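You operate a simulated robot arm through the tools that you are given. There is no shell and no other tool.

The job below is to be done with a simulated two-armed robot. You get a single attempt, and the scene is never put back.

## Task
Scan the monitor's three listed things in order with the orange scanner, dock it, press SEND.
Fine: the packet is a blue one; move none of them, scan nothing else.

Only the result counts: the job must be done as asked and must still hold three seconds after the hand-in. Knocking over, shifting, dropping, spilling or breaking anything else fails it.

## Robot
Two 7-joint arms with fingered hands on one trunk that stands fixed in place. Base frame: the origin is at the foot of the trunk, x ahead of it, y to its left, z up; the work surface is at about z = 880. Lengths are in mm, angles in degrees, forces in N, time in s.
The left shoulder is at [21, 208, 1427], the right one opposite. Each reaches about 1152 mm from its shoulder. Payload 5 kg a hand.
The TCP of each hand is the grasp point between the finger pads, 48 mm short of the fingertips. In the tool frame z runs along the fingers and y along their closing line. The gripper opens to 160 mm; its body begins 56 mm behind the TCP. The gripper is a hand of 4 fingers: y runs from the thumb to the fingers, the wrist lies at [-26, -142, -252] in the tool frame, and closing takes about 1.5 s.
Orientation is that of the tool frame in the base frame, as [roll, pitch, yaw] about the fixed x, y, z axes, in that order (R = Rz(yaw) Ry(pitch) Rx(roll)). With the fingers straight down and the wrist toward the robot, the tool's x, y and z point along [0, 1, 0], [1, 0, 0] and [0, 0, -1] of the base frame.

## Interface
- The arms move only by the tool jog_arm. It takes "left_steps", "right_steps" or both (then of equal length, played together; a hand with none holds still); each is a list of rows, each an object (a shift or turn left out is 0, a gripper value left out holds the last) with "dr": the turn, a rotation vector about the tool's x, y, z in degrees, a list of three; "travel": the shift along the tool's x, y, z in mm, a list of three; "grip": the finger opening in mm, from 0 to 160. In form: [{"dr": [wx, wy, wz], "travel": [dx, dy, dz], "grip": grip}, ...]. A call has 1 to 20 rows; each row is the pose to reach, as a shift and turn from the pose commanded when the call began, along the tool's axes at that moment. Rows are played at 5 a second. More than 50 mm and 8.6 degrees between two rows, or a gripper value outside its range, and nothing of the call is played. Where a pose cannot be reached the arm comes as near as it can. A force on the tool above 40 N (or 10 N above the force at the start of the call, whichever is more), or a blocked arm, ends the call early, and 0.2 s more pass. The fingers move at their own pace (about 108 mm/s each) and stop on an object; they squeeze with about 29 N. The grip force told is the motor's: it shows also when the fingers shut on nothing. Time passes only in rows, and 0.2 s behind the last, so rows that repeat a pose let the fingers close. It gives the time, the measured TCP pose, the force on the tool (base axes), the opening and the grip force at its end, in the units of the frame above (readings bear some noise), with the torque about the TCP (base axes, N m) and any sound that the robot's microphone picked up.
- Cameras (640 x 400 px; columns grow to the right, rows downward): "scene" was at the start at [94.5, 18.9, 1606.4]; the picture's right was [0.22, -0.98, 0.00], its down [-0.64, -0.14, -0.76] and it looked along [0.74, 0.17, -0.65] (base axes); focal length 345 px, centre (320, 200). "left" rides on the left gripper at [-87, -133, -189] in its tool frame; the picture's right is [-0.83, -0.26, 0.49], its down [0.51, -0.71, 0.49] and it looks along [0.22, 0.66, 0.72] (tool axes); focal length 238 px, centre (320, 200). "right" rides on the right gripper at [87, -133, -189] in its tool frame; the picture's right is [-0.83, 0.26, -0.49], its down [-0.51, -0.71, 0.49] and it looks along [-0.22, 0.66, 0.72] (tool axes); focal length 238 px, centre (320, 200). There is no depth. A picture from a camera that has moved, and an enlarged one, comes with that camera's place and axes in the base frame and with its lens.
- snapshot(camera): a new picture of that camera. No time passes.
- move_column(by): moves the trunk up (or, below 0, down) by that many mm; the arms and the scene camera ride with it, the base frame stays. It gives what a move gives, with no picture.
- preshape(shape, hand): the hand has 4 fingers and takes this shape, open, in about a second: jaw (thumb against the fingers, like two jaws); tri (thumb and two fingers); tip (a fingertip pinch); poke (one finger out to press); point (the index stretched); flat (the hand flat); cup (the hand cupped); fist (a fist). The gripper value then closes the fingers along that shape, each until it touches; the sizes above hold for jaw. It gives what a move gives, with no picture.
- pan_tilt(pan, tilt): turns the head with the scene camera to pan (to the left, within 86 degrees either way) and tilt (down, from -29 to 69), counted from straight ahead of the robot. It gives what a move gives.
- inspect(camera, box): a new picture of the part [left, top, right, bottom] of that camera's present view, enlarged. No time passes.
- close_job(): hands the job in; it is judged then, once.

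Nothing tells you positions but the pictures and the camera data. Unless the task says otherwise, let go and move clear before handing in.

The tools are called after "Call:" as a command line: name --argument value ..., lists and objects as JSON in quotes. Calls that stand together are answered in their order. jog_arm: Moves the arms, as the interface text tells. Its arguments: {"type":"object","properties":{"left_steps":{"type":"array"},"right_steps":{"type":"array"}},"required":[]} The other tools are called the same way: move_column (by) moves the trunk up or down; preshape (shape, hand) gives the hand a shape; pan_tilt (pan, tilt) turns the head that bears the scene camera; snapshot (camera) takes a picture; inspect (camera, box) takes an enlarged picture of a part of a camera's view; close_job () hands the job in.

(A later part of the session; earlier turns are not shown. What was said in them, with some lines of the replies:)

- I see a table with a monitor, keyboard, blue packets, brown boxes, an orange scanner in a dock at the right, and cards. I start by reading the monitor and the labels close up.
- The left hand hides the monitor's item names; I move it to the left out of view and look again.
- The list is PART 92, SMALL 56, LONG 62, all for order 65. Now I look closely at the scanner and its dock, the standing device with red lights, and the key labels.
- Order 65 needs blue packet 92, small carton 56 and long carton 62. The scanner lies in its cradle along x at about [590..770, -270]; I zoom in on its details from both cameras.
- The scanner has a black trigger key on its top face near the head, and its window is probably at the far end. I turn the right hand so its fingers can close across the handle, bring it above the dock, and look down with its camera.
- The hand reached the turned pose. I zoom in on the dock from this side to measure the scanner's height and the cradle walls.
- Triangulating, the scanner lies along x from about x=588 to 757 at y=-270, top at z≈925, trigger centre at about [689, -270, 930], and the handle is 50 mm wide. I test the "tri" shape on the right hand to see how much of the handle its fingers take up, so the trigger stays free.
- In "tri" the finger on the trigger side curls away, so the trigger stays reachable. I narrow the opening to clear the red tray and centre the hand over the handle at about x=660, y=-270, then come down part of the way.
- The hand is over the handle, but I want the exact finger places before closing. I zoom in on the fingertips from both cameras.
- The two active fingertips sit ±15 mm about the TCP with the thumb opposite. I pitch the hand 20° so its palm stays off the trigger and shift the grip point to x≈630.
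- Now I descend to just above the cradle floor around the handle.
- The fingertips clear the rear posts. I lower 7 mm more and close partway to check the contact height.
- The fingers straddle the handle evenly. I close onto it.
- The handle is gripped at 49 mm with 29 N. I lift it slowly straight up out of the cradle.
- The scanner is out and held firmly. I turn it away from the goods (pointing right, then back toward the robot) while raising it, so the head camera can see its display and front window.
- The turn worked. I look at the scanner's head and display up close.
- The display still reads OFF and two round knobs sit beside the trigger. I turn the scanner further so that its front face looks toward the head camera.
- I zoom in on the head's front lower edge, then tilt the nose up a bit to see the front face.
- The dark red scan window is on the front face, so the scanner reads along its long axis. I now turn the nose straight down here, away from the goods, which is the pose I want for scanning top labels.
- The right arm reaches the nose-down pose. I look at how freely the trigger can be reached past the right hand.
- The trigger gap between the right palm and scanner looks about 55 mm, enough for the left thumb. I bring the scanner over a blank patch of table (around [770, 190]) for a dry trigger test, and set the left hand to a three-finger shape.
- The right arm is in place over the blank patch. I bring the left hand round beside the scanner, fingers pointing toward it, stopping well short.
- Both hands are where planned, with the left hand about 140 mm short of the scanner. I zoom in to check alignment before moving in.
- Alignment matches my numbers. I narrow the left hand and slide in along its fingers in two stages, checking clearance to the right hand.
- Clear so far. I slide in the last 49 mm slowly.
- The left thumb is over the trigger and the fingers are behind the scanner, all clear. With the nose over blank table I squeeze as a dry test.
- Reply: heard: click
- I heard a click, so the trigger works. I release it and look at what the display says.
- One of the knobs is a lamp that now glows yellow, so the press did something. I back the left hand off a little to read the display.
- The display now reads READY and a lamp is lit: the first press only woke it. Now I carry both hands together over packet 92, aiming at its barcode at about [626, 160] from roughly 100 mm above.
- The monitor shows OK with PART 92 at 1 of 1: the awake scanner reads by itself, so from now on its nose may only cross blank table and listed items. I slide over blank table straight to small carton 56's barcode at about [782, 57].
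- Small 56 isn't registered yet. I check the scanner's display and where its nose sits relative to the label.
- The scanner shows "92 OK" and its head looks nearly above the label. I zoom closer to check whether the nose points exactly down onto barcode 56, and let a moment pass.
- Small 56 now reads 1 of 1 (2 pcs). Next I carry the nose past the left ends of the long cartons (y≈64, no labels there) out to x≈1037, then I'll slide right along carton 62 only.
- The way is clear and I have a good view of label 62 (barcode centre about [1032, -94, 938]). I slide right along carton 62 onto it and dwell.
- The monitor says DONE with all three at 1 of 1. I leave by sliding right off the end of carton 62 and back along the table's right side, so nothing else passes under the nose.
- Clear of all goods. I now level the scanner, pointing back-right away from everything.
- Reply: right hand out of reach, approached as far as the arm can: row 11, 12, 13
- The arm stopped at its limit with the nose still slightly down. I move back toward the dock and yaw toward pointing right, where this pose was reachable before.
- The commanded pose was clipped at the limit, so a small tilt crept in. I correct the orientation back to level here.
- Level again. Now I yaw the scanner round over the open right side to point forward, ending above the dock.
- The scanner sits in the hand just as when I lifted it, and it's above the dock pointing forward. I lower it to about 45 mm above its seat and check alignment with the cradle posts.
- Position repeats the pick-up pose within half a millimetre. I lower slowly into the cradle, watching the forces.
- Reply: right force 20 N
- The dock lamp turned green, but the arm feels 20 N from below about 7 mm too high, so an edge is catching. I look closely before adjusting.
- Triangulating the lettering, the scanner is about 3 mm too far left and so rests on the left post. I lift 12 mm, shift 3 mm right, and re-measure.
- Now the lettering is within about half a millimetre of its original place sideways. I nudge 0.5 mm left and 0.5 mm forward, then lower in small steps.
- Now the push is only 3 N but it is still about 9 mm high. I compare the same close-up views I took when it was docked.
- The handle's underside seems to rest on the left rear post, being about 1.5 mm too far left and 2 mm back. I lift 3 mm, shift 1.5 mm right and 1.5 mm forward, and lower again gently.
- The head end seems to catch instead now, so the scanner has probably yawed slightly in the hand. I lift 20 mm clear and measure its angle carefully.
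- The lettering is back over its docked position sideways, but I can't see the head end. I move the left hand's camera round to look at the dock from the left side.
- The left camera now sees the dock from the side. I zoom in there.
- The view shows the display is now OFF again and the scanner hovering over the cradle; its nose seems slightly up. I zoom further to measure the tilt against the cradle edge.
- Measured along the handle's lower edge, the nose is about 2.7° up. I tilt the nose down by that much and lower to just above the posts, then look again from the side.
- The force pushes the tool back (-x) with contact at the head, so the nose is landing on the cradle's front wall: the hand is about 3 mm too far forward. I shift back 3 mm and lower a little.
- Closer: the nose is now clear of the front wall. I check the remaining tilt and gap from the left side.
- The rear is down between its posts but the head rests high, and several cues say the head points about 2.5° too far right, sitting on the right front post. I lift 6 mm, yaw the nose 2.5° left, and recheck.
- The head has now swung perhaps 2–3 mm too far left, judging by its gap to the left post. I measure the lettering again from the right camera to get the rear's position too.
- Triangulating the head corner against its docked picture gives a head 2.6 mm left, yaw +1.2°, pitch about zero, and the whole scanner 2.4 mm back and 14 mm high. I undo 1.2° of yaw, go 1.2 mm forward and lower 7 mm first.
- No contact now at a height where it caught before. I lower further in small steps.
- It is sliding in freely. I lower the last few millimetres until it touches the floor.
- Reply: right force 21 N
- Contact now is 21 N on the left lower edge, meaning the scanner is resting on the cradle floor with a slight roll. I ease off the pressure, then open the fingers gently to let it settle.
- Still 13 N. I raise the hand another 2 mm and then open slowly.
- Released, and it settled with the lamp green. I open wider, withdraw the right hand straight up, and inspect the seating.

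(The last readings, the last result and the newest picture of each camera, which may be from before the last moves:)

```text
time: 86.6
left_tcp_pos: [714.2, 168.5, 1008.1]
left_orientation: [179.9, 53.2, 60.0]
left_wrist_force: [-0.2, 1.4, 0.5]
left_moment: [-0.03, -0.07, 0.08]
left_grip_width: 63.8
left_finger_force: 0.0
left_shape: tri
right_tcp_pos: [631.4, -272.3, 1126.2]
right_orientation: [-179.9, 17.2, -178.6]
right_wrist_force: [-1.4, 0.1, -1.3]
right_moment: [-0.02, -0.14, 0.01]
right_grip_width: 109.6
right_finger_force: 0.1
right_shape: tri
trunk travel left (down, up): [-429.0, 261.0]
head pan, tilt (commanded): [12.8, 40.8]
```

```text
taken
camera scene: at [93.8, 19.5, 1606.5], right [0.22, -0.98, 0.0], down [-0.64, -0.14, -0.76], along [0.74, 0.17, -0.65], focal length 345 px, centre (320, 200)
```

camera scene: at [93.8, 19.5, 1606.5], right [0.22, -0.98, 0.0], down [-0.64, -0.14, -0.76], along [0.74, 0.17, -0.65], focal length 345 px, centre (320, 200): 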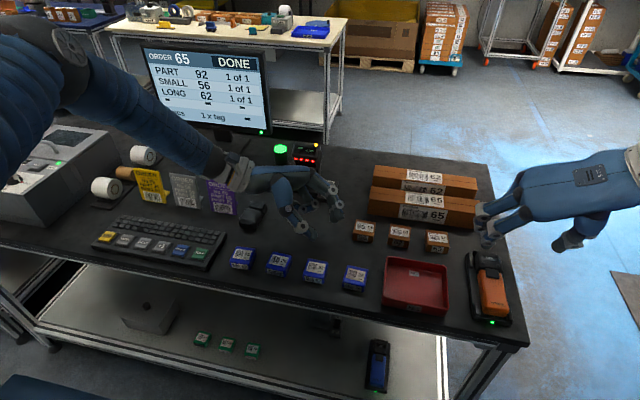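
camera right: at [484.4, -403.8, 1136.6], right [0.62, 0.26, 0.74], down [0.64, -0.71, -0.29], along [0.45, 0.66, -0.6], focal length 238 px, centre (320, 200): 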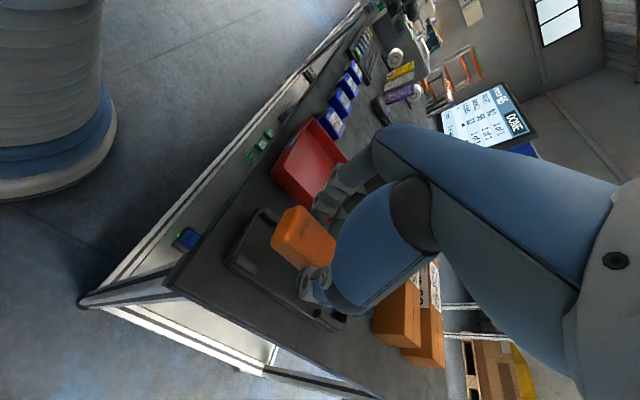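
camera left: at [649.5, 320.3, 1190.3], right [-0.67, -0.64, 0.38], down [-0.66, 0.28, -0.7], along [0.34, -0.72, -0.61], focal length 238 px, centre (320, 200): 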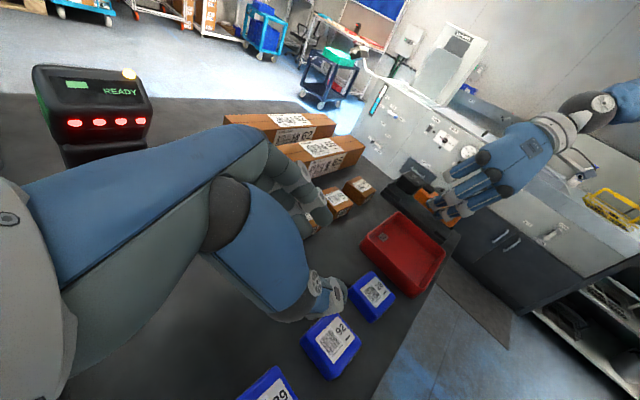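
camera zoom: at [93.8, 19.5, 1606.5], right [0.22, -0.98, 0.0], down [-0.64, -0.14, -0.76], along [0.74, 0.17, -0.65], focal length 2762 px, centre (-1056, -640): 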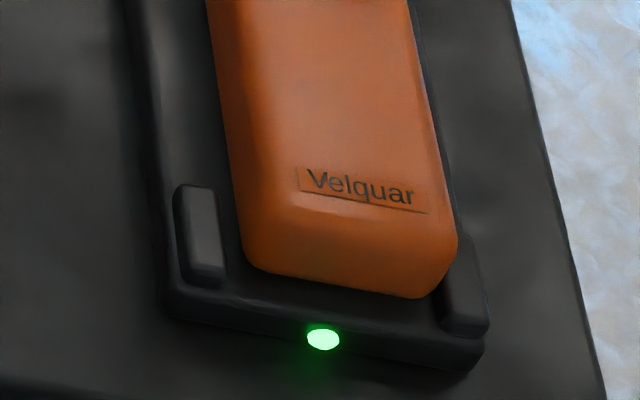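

The scanner is seated in its dock like at the start, lamp green, display OFF. Next is the SEND key: I look at the keyboard closely and set the left hand to the poke shape.

Call:
preshape --hand "left" --shape "poke"

Call:
inspect --camera "scene" --box '[85, 205, 235, 285]'

Call:
inspect --camera "scene" --box '[180, 235, 220, 265]'

Call:
inspect --camera "scene" --box '[220, 140, 360, 250]'

Call:
snapshot --camera "left"

```text
time: 87.5
left_tcp_pos: [715.1, 168.1, 1006.8]
left_orientation: [-179.8, 53.1, 60.1]
left_wrist_force: [-1.6, 0.9, -0.5]
left_moment: [-0.05, -0.03, 0.01]
left_grip_width: 0.0
left_finger_force: 0.0
left_shape: poke
right_tcp_pos: [631.4, -272.9, 1124.9]
right_orientation: [179.9, 17.2, -178.7]
right_wrist_force: [-0.1, 0.1, -0.2]
right_moment: [0.01, 0.03, -0.01]
right_grip_width: 109.7
right_finger_force: 0.1
right_shape: tri
trunk travel left (down, up): [-429.0, 261.0]
head pan, tilt (commanded): [12.8, 40.8]
```

```text
4.27 times, centred on (160, 245) of scene
camera zoom: at [94.4, 18.8, 1606.4], right [0.22, -0.98, 0.0], down [-0.64, -0.14, -0.76], along [0.74, 0.17, -0.65], focal length 1473 px, centre (1003, 8)
```

zoom: 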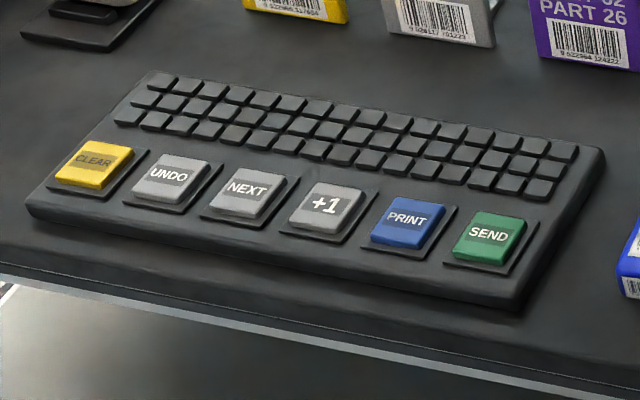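

```text
13.33 times, centred on (200, 250) of scene
camera zoom: at [94.4, 18.8, 1606.4], right [0.22, -0.98, 0.0], down [-0.64, -0.14, -0.76], along [0.74, 0.17, -0.65], focal length 4604 px, centre (1920, -467)
```

zoom: 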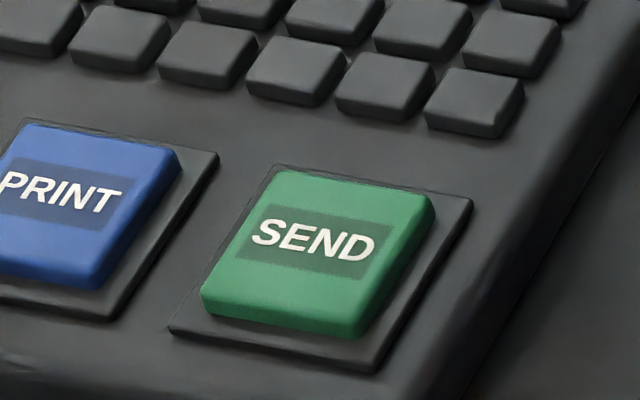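

```text
3.64 times, centred on (290, 195) of scene
camera zoom: at [94.4, 18.8, 1606.4], right [0.22, -0.98, 0.0], down [-0.64, -0.14, -0.76], along [0.74, 0.17, -0.65], focal length 1256 px, centre (429, 218)
```

zoom: 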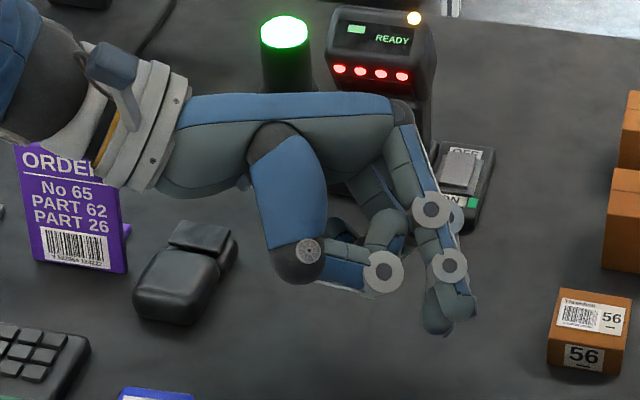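

```text
taken
camera left: at [649.8, 319.7, 1190.2], right [-0.67, -0.64, 0.38], down [-0.66, 0.28, -0.7], along [0.34, -0.72, -0.61], focal length 238 px, centre (320, 200)
```

left: 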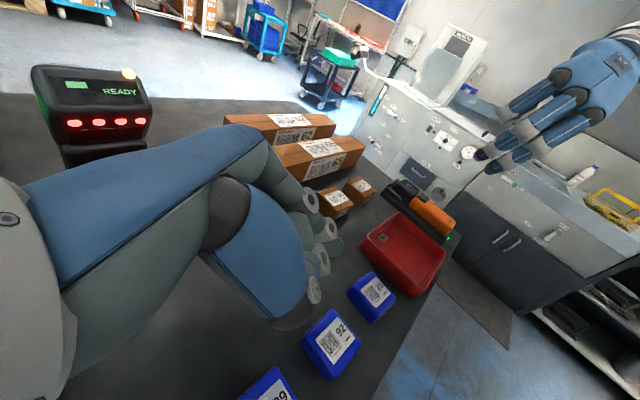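

SEND's key top is at about [607, 460, 905]. I bring the left hand back to fingers-down over the keyboard, well above it, to find where the poke fingertip is.

Call:
jog_arm --left_steps '[{"dr": [-1.2, 4.3, -2.3], "travel": [0.35, -22.5, -16.2]}, {"dr": [-2.3, 8.65, -4.6], "travel": [0.7, -45, -32.4]}, {"dr": [-3.5, 13, -6.95], "travel": [1, -67.5, -48.5]}, {"dr": [-4.6, 17.3, -9.3], "travel": [1.4, -90, -64.7]}, {"dr": [-5.8, 21.6, -11.6], "travel": [1.75, -112.6, -81]}, {"dr": [-6.95, 25.95, -13.9], "travel": [2.1, -135, -97]}, {"dr": [-8.1, 30.3, -16.2], "travel": [2.5, -157.6, -113.3]}, {"dr": [-9.3, 34.6, -18.5], "travel": [2.8, -180, -129.5]}, {"dr": [-10.4, 38.9, -20.9], "travel": [3.2, -202.6, -145.6]}, {"dr": [-11.6, 43.25, -23.2], "travel": [3.5, -225, -161.8]}, {"dr": [-12.7, 47.6, -25.5], "travel": [3.9, -247.7, -178]}, {"dr": [-13.9, 51.9, -27.8], "travel": [4.2, -270.2, -194.2]}, {"dr": [-13.9, 51.9, -27.8], "travel": [4.2, -270.2, -194.2]}]'

Call:
snapshot --camera "scene"

Call:
snapshot --camera "left"

Call:
inspect --camera "scene" --box '[440, 230, 560, 335]'

```text
time: 90.3
left_tcp_pos: [558.2, 440.8, 1118.1]
left_orientation: [-179.9, -0.1, 89.9]
left_wrist_force: [0.7, -0.1, -0.8]
left_moment: [-0.06, 0.05, 0.0]
left_grip_width: 0.1
left_finger_force: 0.1
left_shape: poke
right_tcp_pos: [632.6, -270.3, 1123.7]
right_orientation: [180.0, 17.2, -178.7]
right_wrist_force: [-0.9, 0.0, 0.1]
right_moment: [-0.01, 0.04, 0.01]
right_grip_width: 109.7
right_finger_force: 0.0
right_shape: tri
trunk travel left (down, up): [-429.0, 261.0]
head pan, tilt (commanded): [12.8, 40.8]
```

```text
taken
camera scene: at [95.0, 19.5, 1606.4], right [0.22, -0.98, 0.0], down [-0.64, -0.14, -0.76], along [0.74, 0.17, -0.65], focal length 345 px, centre (320, 200)
```

scene: 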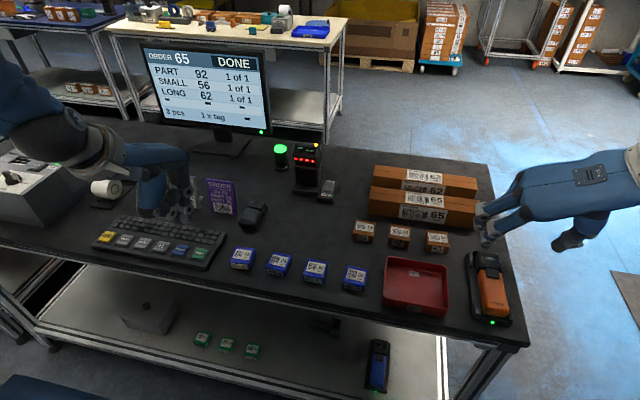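

```text
taken
camera left: at [425.5, 352.6, 1308.2], right [-0.26, -0.83, -0.49], down [-0.71, 0.51, -0.49], along [0.66, 0.22, -0.72], focal length 238 px, centre (320, 200)
```

left: 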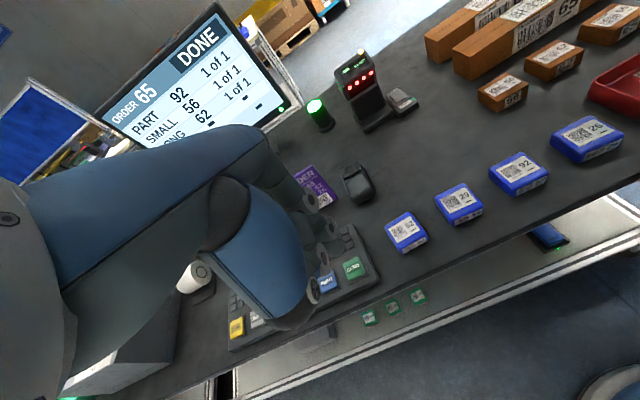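

```text
3.81 times, centred on (500, 282) of scene
camera zoom: at [95.0, 19.5, 1606.4], right [0.22, -0.98, 0.0], down [-0.64, -0.14, -0.76], along [0.74, 0.17, -0.65], focal length 1316 px, centre (-366, -114)
```

zoom: 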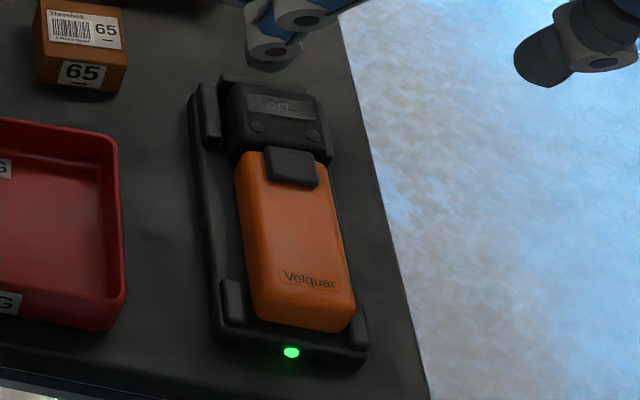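

Scanner still seated. I zoom on the left hand to locate the poke fingertip from both cameras.

Call:
inspect --camera "scene" --box '[125, 140, 215, 230]'

Call:
inspect --camera "left" --box '[270, 180, 400, 290]'

```text
4.44 times, centred on (170, 185) of scene
camera zoom: at [95.0, 19.5, 1606.4], right [0.22, -0.98, 0.0], down [-0.64, -0.14, -0.76], along [0.74, 0.17, -0.65], focal length 1535 px, centre (987, 267)
```

zoom: 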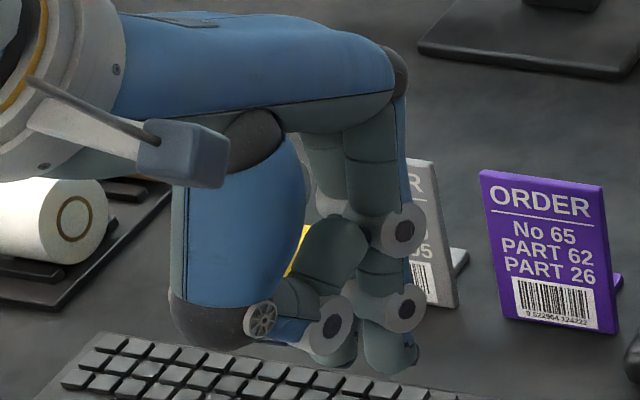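

```text
3.64 times, centred on (335, 235) of left
camera zoom: at [425.5, 352.6, 1308.2], right [-0.26, -0.83, -0.49], down [-0.71, 0.51, -0.49], along [0.66, 0.22, -0.72], focal length 867 px, centre (266, 73)
```

zoom: 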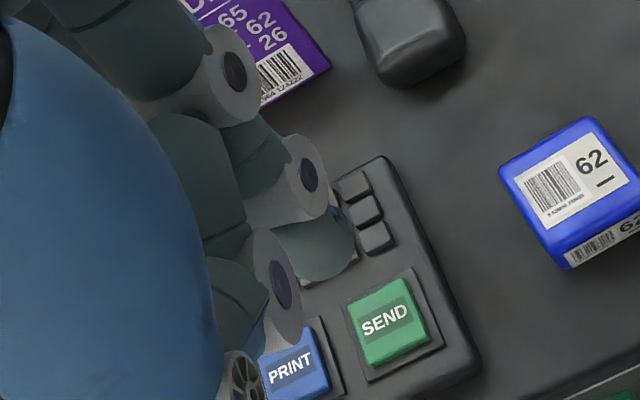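

I zoom in more on the fingertip and thumb, since only the index may touch a key.

Call:
inspect --camera "scene" --box '[160, 185, 195, 228]'

Call:
inspect --camera "left" --box '[315, 215, 375, 265]'

Call:
inspect --camera "left" --box '[280, 180, 380, 300]'

```text
9.30 times, centred on (178, 206) of scene
camera zoom: at [95.0, 19.5, 1606.4], right [0.22, -0.98, 0.0], down [-0.64, -0.14, -0.76], along [0.74, 0.17, -0.65], focal length 3212 px, centre (1646, 140)
```

zoom: 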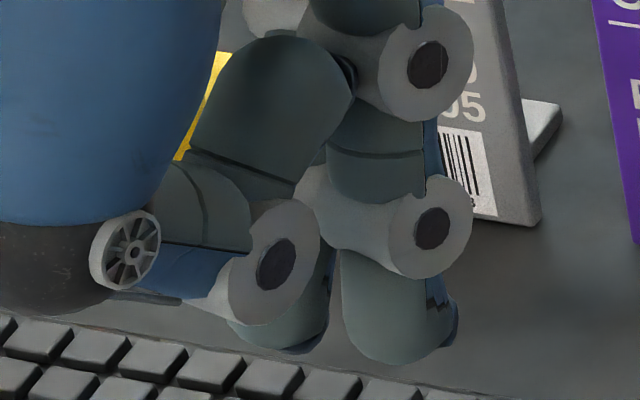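

```text
8.00 times, centred on (345, 240) of left
camera zoom: at [425.5, 352.6, 1308.2], right [-0.26, -0.83, -0.49], down [-0.71, 0.51, -0.49], along [0.66, 0.22, -0.72], focal length 1907 px, centre (120, -120)
```

zoom: 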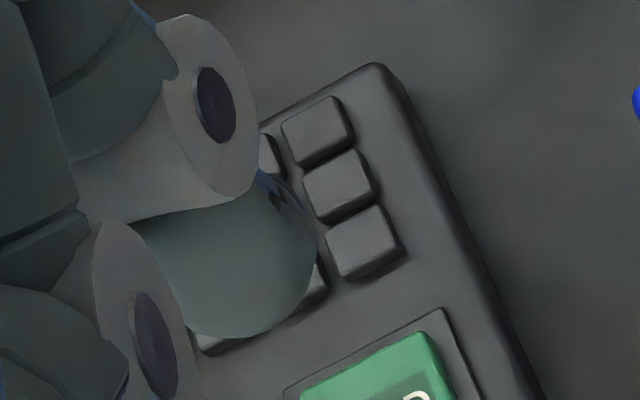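

```text
3.33 times, centred on (330, 240) of left
camera zoom: at [425.5, 352.6, 1308.2], right [-0.26, -0.83, -0.49], down [-0.71, 0.51, -0.49], along [0.66, 0.22, -0.72], focal length 794 px, centre (287, 67)
```

zoom: 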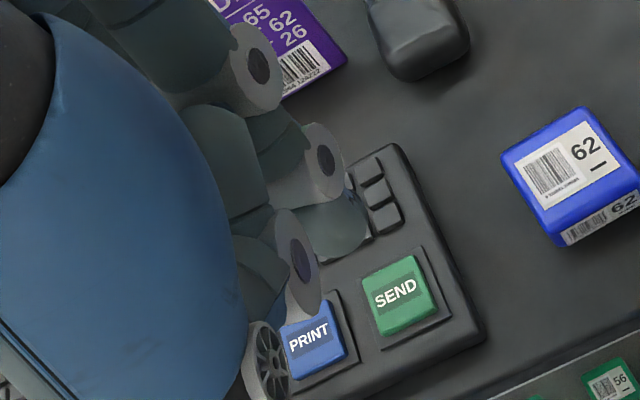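

The index tip lies about 48 mm below and 13 mm right of the TCP, while the thumb is about 25 mm higher. Both cameras agree SEND is at [607, 459, 905], so I move the fingertip above it to about 50 mm height.

Call:
jog_arm --left_steps '[{"travel": [4, 6.2, 10]}, {"travel": [8, 12.3, 20]}, {"travel": [16, 24.6, 40]}, {"travel": [24, 37, 60]}, {"travel": [32.2, 49.3, 80]}, {"travel": [32.2, 49.3, 100]}, {"travel": [32.2, 49.3, 113]}, {"travel": [32.2, 49.3, 113]}]'

Call:
inspect --camera "scene" --box '[150, 180, 240, 270]'

Call:
inspect --camera "left" --box '[270, 180, 400, 290]'

```text
time: 92.1
left_tcp_pos: [606.8, 472.3, 1007.2]
left_orientation: [-180.0, 0.0, 90.1]
left_wrist_force: [-0.5, -0.5, 0.4]
left_moment: [0.01, 0.0, 0.02]
left_grip_width: 0.0
left_finger_force: 0.1
left_shape: poke
right_tcp_pos: [631.6, -271.7, 1124.5]
right_orientation: [180.0, 17.2, -178.7]
right_wrist_force: [0.7, 0.7, 0.2]
right_moment: [-0.01, 0.0, 0.02]
right_grip_width: 109.7
right_finger_force: 0.1
right_shape: tri
trunk travel left (down, up): [-429.0, 261.0]
head pan, tilt (commanded): [12.8, 40.8]
```

```text
4.44 times, centred on (195, 225) of scene
camera zoom: at [94.2, 18.8, 1606.5], right [0.22, -0.98, 0.0], down [-0.64, -0.14, -0.76], along [0.74, 0.17, -0.65], focal length 1535 px, centre (876, 89)
```

zoom: 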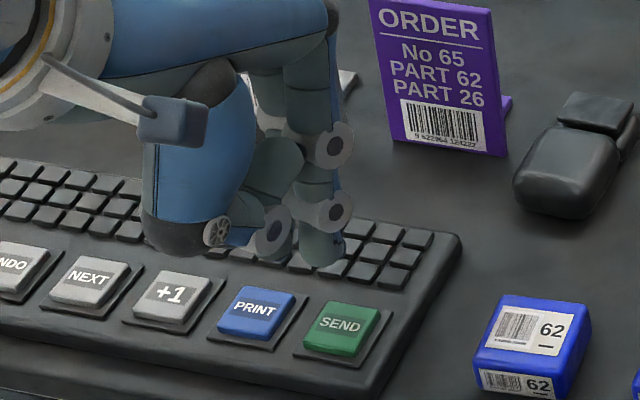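

```text
3.64 times, centred on (335, 235) of left
camera zoom: at [474.6, 385.1, 1197.0], right [-0.26, -0.83, -0.49], down [-0.71, 0.51, -0.49], along [0.66, 0.22, -0.72], focal length 867 px, centre (266, 73)
```

zoom: 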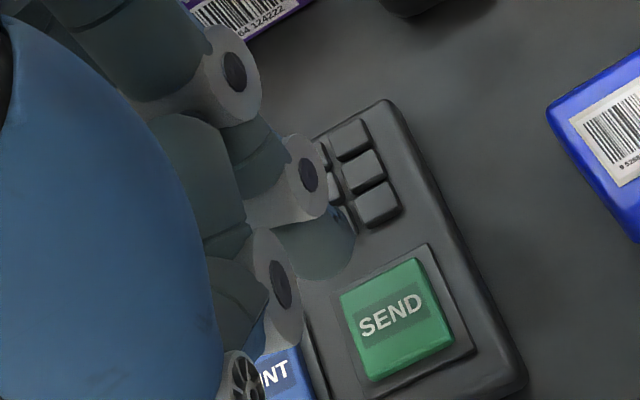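

The fingertip projects straight onto SEND. I lower to just above the key.

Call:
jog_arm --left_steps '[{"travel": [1, 0, 12]}, {"travel": [1.5, 0, 24]}, {"travel": [1.5, 0, 34]}, {"travel": [1.5, 0, 40]}, {"travel": [1.5, 0, 40]}]'

Call:
inspect --camera "scene" --box '[170, 210, 230, 265]'

Call:
inspect --camera "left" --box '[290, 200, 390, 280]'

```text
time: 93.3
left_tcp_pos: [608.2, 474.1, 966.3]
left_orientation: [179.9, 0.0, 90.0]
left_wrist_force: [0.0, -0.3, 0.5]
left_moment: [-0.03, -0.02, -0.02]
left_grip_width: 0.0
left_finger_force: 0.0
left_shape: poke
right_tcp_pos: [631.5, -272.1, 1124.2]
right_orientation: [179.9, 17.2, -178.7]
right_wrist_force: [0.5, -0.1, -1.3]
right_moment: [0.02, -0.03, 0.0]
right_grip_width: 109.7
right_finger_force: 0.0
right_shape: tri
trunk travel left (down, up): [-429.0, 261.0]
head pan, tilt (commanded): [12.8, 40.8]
```

```text
7.27 times, centred on (200, 238) of scene
camera zoom: at [94.4, 18.7, 1606.5], right [0.22, -0.98, 0.0], down [-0.64, -0.14, -0.76], along [0.74, 0.17, -0.65], focal length 2511 px, centre (1193, -73)
```

zoom: 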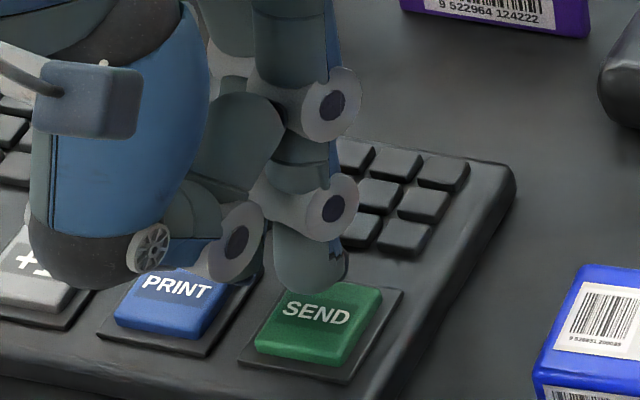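

```text
5.00 times, centred on (340, 240) of left
camera zoom: at [475.6, 386.7, 1156.3], right [-0.26, -0.83, -0.49], down [-0.71, 0.51, -0.49], along [0.66, 0.22, -0.72], focal length 1192 px, centre (220, 0)
```

zoom: 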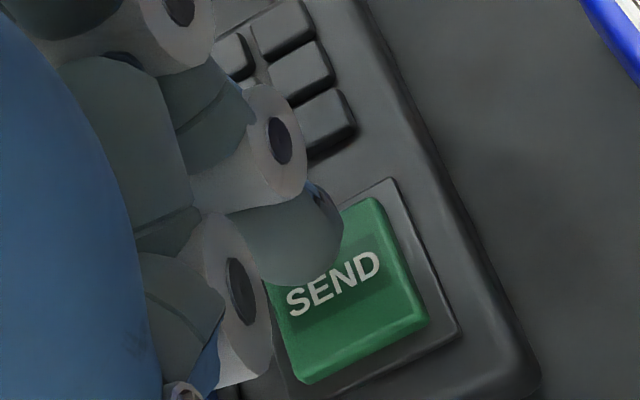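

The fingertip is about 12 mm above the middle of SEND. I go down in small steps and listen for the click.

Call:
jog_arm --left_steps '[{"travel": [0, 0, 4]}, {"travel": [0, 0, 8]}, {"travel": [0, 0, 11]}, {"travel": [0, 0, 11]}]'

Call:
inspect --camera "scene" --box '[170, 210, 230, 265]'

Call:
inspect --camera "left" --box '[290, 200, 390, 280]'

```text
time: 94.3
left_tcp_pos: [608.4, 472.8, 956.2]
left_orientation: [179.9, 0.0, 89.9]
left_wrist_force: [-0.4, -0.2, 0.6]
left_moment: [-0.02, -0.01, 0.03]
left_grip_width: 0.0
left_finger_force: 0.2
left_shape: poke
right_tcp_pos: [631.3, -271.6, 1125.4]
right_orientation: [180.0, 17.2, -178.7]
right_wrist_force: [-1.0, -0.6, 0.6]
right_moment: [0.03, 0.02, -0.03]
right_grip_width: 109.9
right_finger_force: 0.1
right_shape: tri
trunk travel left (down, up): [-429.0, 261.0]
head pan, tilt (commanded): [12.8, 40.8]
```

```text
7.27 times, centred on (200, 238) of scene
camera zoom: at [94.4, 18.8, 1606.4], right [0.22, -0.98, 0.0], down [-0.64, -0.14, -0.76], along [0.74, 0.17, -0.65], focal length 2511 px, centre (1193, -73)
```

zoom: 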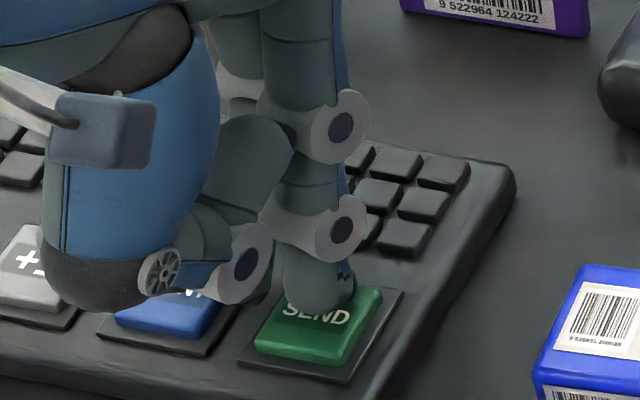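

```text
5.00 times, centred on (340, 240) of left
camera zoom: at [475.6, 386.1, 1145.5], right [-0.26, -0.83, -0.49], down [-0.71, 0.51, -0.49], along [0.66, 0.22, -0.72], focal length 1192 px, centre (220, 0)
```

zoom: 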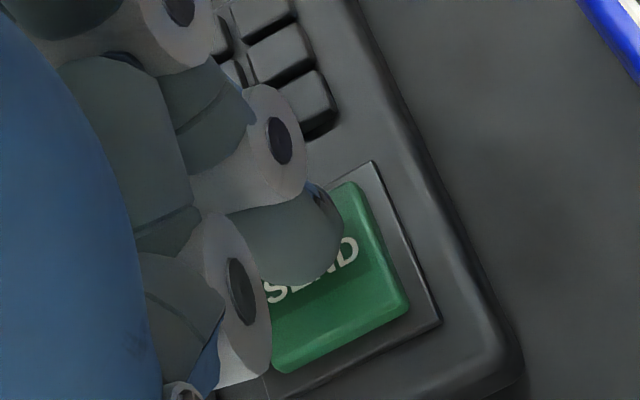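

Nearly touching. I press on in 2 mm steps.

Call:
jog_arm --left_steps '[{"travel": [0, 0, 1.5]}, {"travel": [0, 0, 3]}, {"travel": [0, 0, 3]}]'

```text
time: 95.1
left_tcp_pos: [609.0, 472.8, 953.3]
left_orientation: [179.9, 0.0, 90.0]
left_wrist_force: [-0.1, -0.4, 1.9]
left_moment: [0.0, 0.0, 0.0]
left_grip_width: 0.1
left_finger_force: 0.1
left_shape: poke
right_tcp_pos: [631.3, -273.1, 1124.3]
right_orientation: [179.9, 17.2, -178.7]
right_wrist_force: [-0.6, -0.6, 0.2]
right_moment: [0.0, -0.03, -0.02]
right_grip_width: 109.5
right_finger_force: 0.1
right_shape: tri
trunk travel left (down, up): [-429.0, 261.0]
head pan, tilt (commanded): [12.8, 40.8]
heard: click
```

A click sounded with light force. I check the monitor.

Call:
inspect --camera "scene" --box '[140, 40, 280, 140]'

Call:
inspect --camera "scene" --box '[170, 210, 230, 265]'

```text
4.00 times, centred on (210, 90) of scene
camera zoom: at [94.3, 18.7, 1606.5], right [0.22, -0.98, 0.0], down [-0.64, -0.14, -0.76], along [0.74, 0.17, -0.65], focal length 1381 px, centre (760, 640)
```

zoom: 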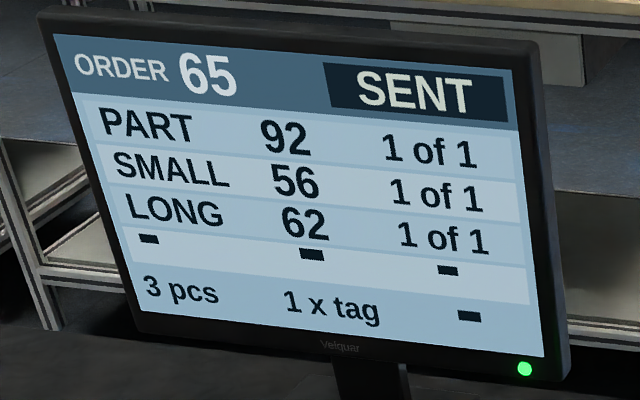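

```text
7.27 times, centred on (200, 238) of scene
camera zoom: at [94.3, 18.7, 1606.5], right [0.22, -0.98, 0.0], down [-0.64, -0.14, -0.76], along [0.74, 0.17, -0.65], focal length 2511 px, centre (1193, -73)
```

zoom: 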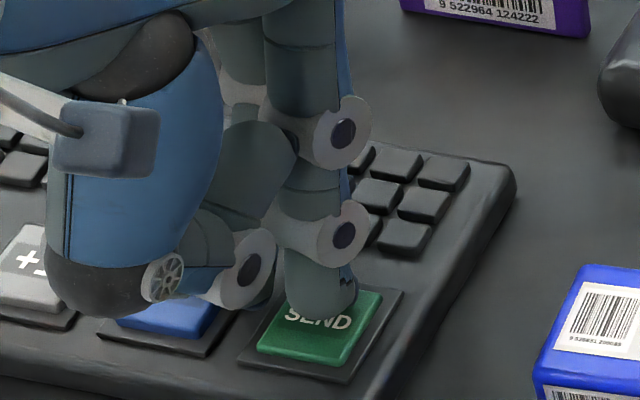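

SENT is shown for order 65 with all three at 1 of 1. I lift the left hand straight up clear of the key, and raise the right hand a bit more too.

Call:
jog_arm --left_steps '[{"travel": [0, 0, -5]}, {"travel": [0, 0, -15]}, {"travel": [0, 0, -35]}, {"travel": [0, 0, -65]}, {"travel": [0, 0, -100]}, {"travel": [0, 0, -140]}, {"travel": [0, 0, -180]}, {"travel": [0, 0, -180]}]'

Call:
snapshot --camera "scene"

Call:
inspect --camera "scene" --box '[450, 240, 530, 335]'

Call:
inspect --camera "scene" --box '[140, 40, 280, 140]'

Call:
inspect --camera "scene" --box '[220, 150, 480, 310]'

```text
time: 96.9
left_tcp_pos: [607.6, 473.2, 1133.6]
left_orientation: [-179.9, 0.1, 90.1]
left_wrist_force: [-0.2, 0.7, -0.8]
left_moment: [-0.02, 0.04, -0.02]
left_grip_width: 0.0
left_finger_force: 0.2
left_shape: poke
right_tcp_pos: [632.0, -270.8, 1124.6]
right_orientation: [179.9, 17.1, -178.8]
right_wrist_force: [1.6, 0.1, -0.6]
right_moment: [-0.03, 0.05, 0.02]
right_grip_width: 109.7
right_finger_force: 0.0
right_shape: tri
trunk travel left (down, up): [-429.0, 261.0]
head pan, tilt (commanded): [12.8, 40.8]
```

```text
taken
camera scene: at [95.8, 19.6, 1606.3], right [0.22, -0.98, 0.0], down [-0.64, -0.14, -0.76], along [0.74, 0.17, -0.65], focal length 345 px, centre (320, 200)
```

scene: 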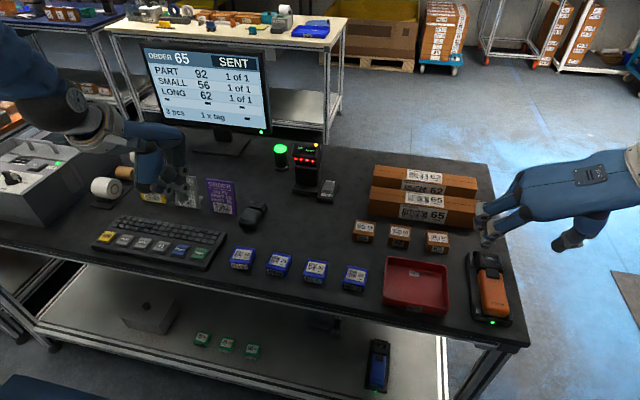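

```text
4.21 times, centred on (490, 288) of scene
camera zoom: at [95.8, 19.6, 1606.3], right [0.22, -0.98, 0.0], down [-0.64, -0.14, -0.76], along [0.74, 0.17, -0.65], focal length 1454 px, centre (-396, -168)
```

zoom: 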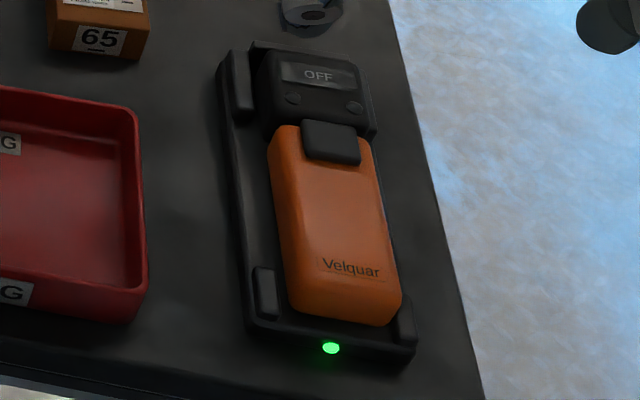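

```text
4.00 times, centred on (210, 90) of scene
camera zoom: at [95.8, 19.6, 1606.3], right [0.22, -0.98, 0.0], down [-0.64, -0.14, -0.76], along [0.74, 0.17, -0.65], focal length 1381 px, centre (760, 640)
```

zoom: 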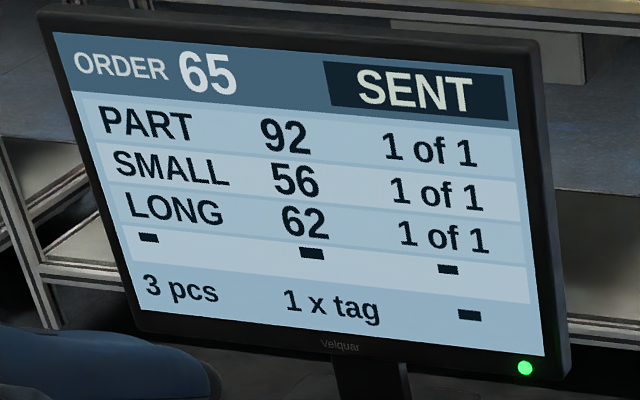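

```text
2.46 times, centred on (350, 230) of scene
camera zoom: at [95.8, 19.6, 1606.3], right [0.22, -0.98, 0.0], down [-0.64, -0.14, -0.76], along [0.74, 0.17, -0.65], focal length 850 px, centre (246, 126)
```

zoom: 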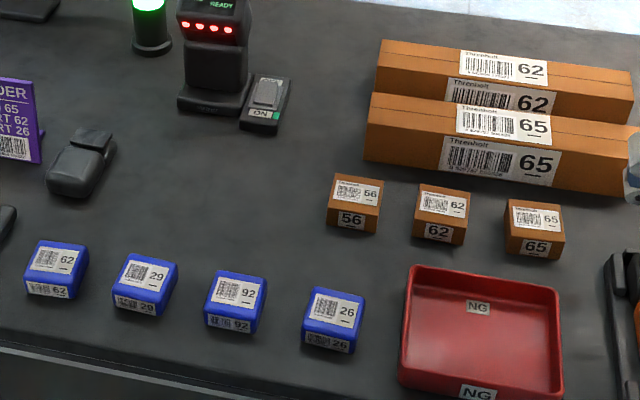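

Order 65 reads SENT with all three items at 1 of 1. The scanner is docked with its lamp green, every item is where it was, and both hands are clear, so I hand in the job.

Call:
close_job

```text
The job is handed in.
```

The job is handed in, and I don't know the verdict yet. At hand-in the monitor showed SENT for order 65, with blue packet 92, small carton 56 and long carton 62 each at 1 of 1.

- **Scanning:** The three were read in the listed order. The monitor counted 3 pcs, and no other item was read.
- **Trigger:** The first trigger press only woke the scanner, over blank table. After that it read labels on its own, so I kept its nose off all other labels.
- **Docking:** It took several tries, because the scanner had shifted slightly in the hand and caught on the cradle posts with up to about 20 N. It ended up seated and released, with the dock lamp green and its display reading OFF. It may sit 1–2 mm off its original position.
- **Surroundings:** In the last pictures every item was where it started, and both hands were clear.
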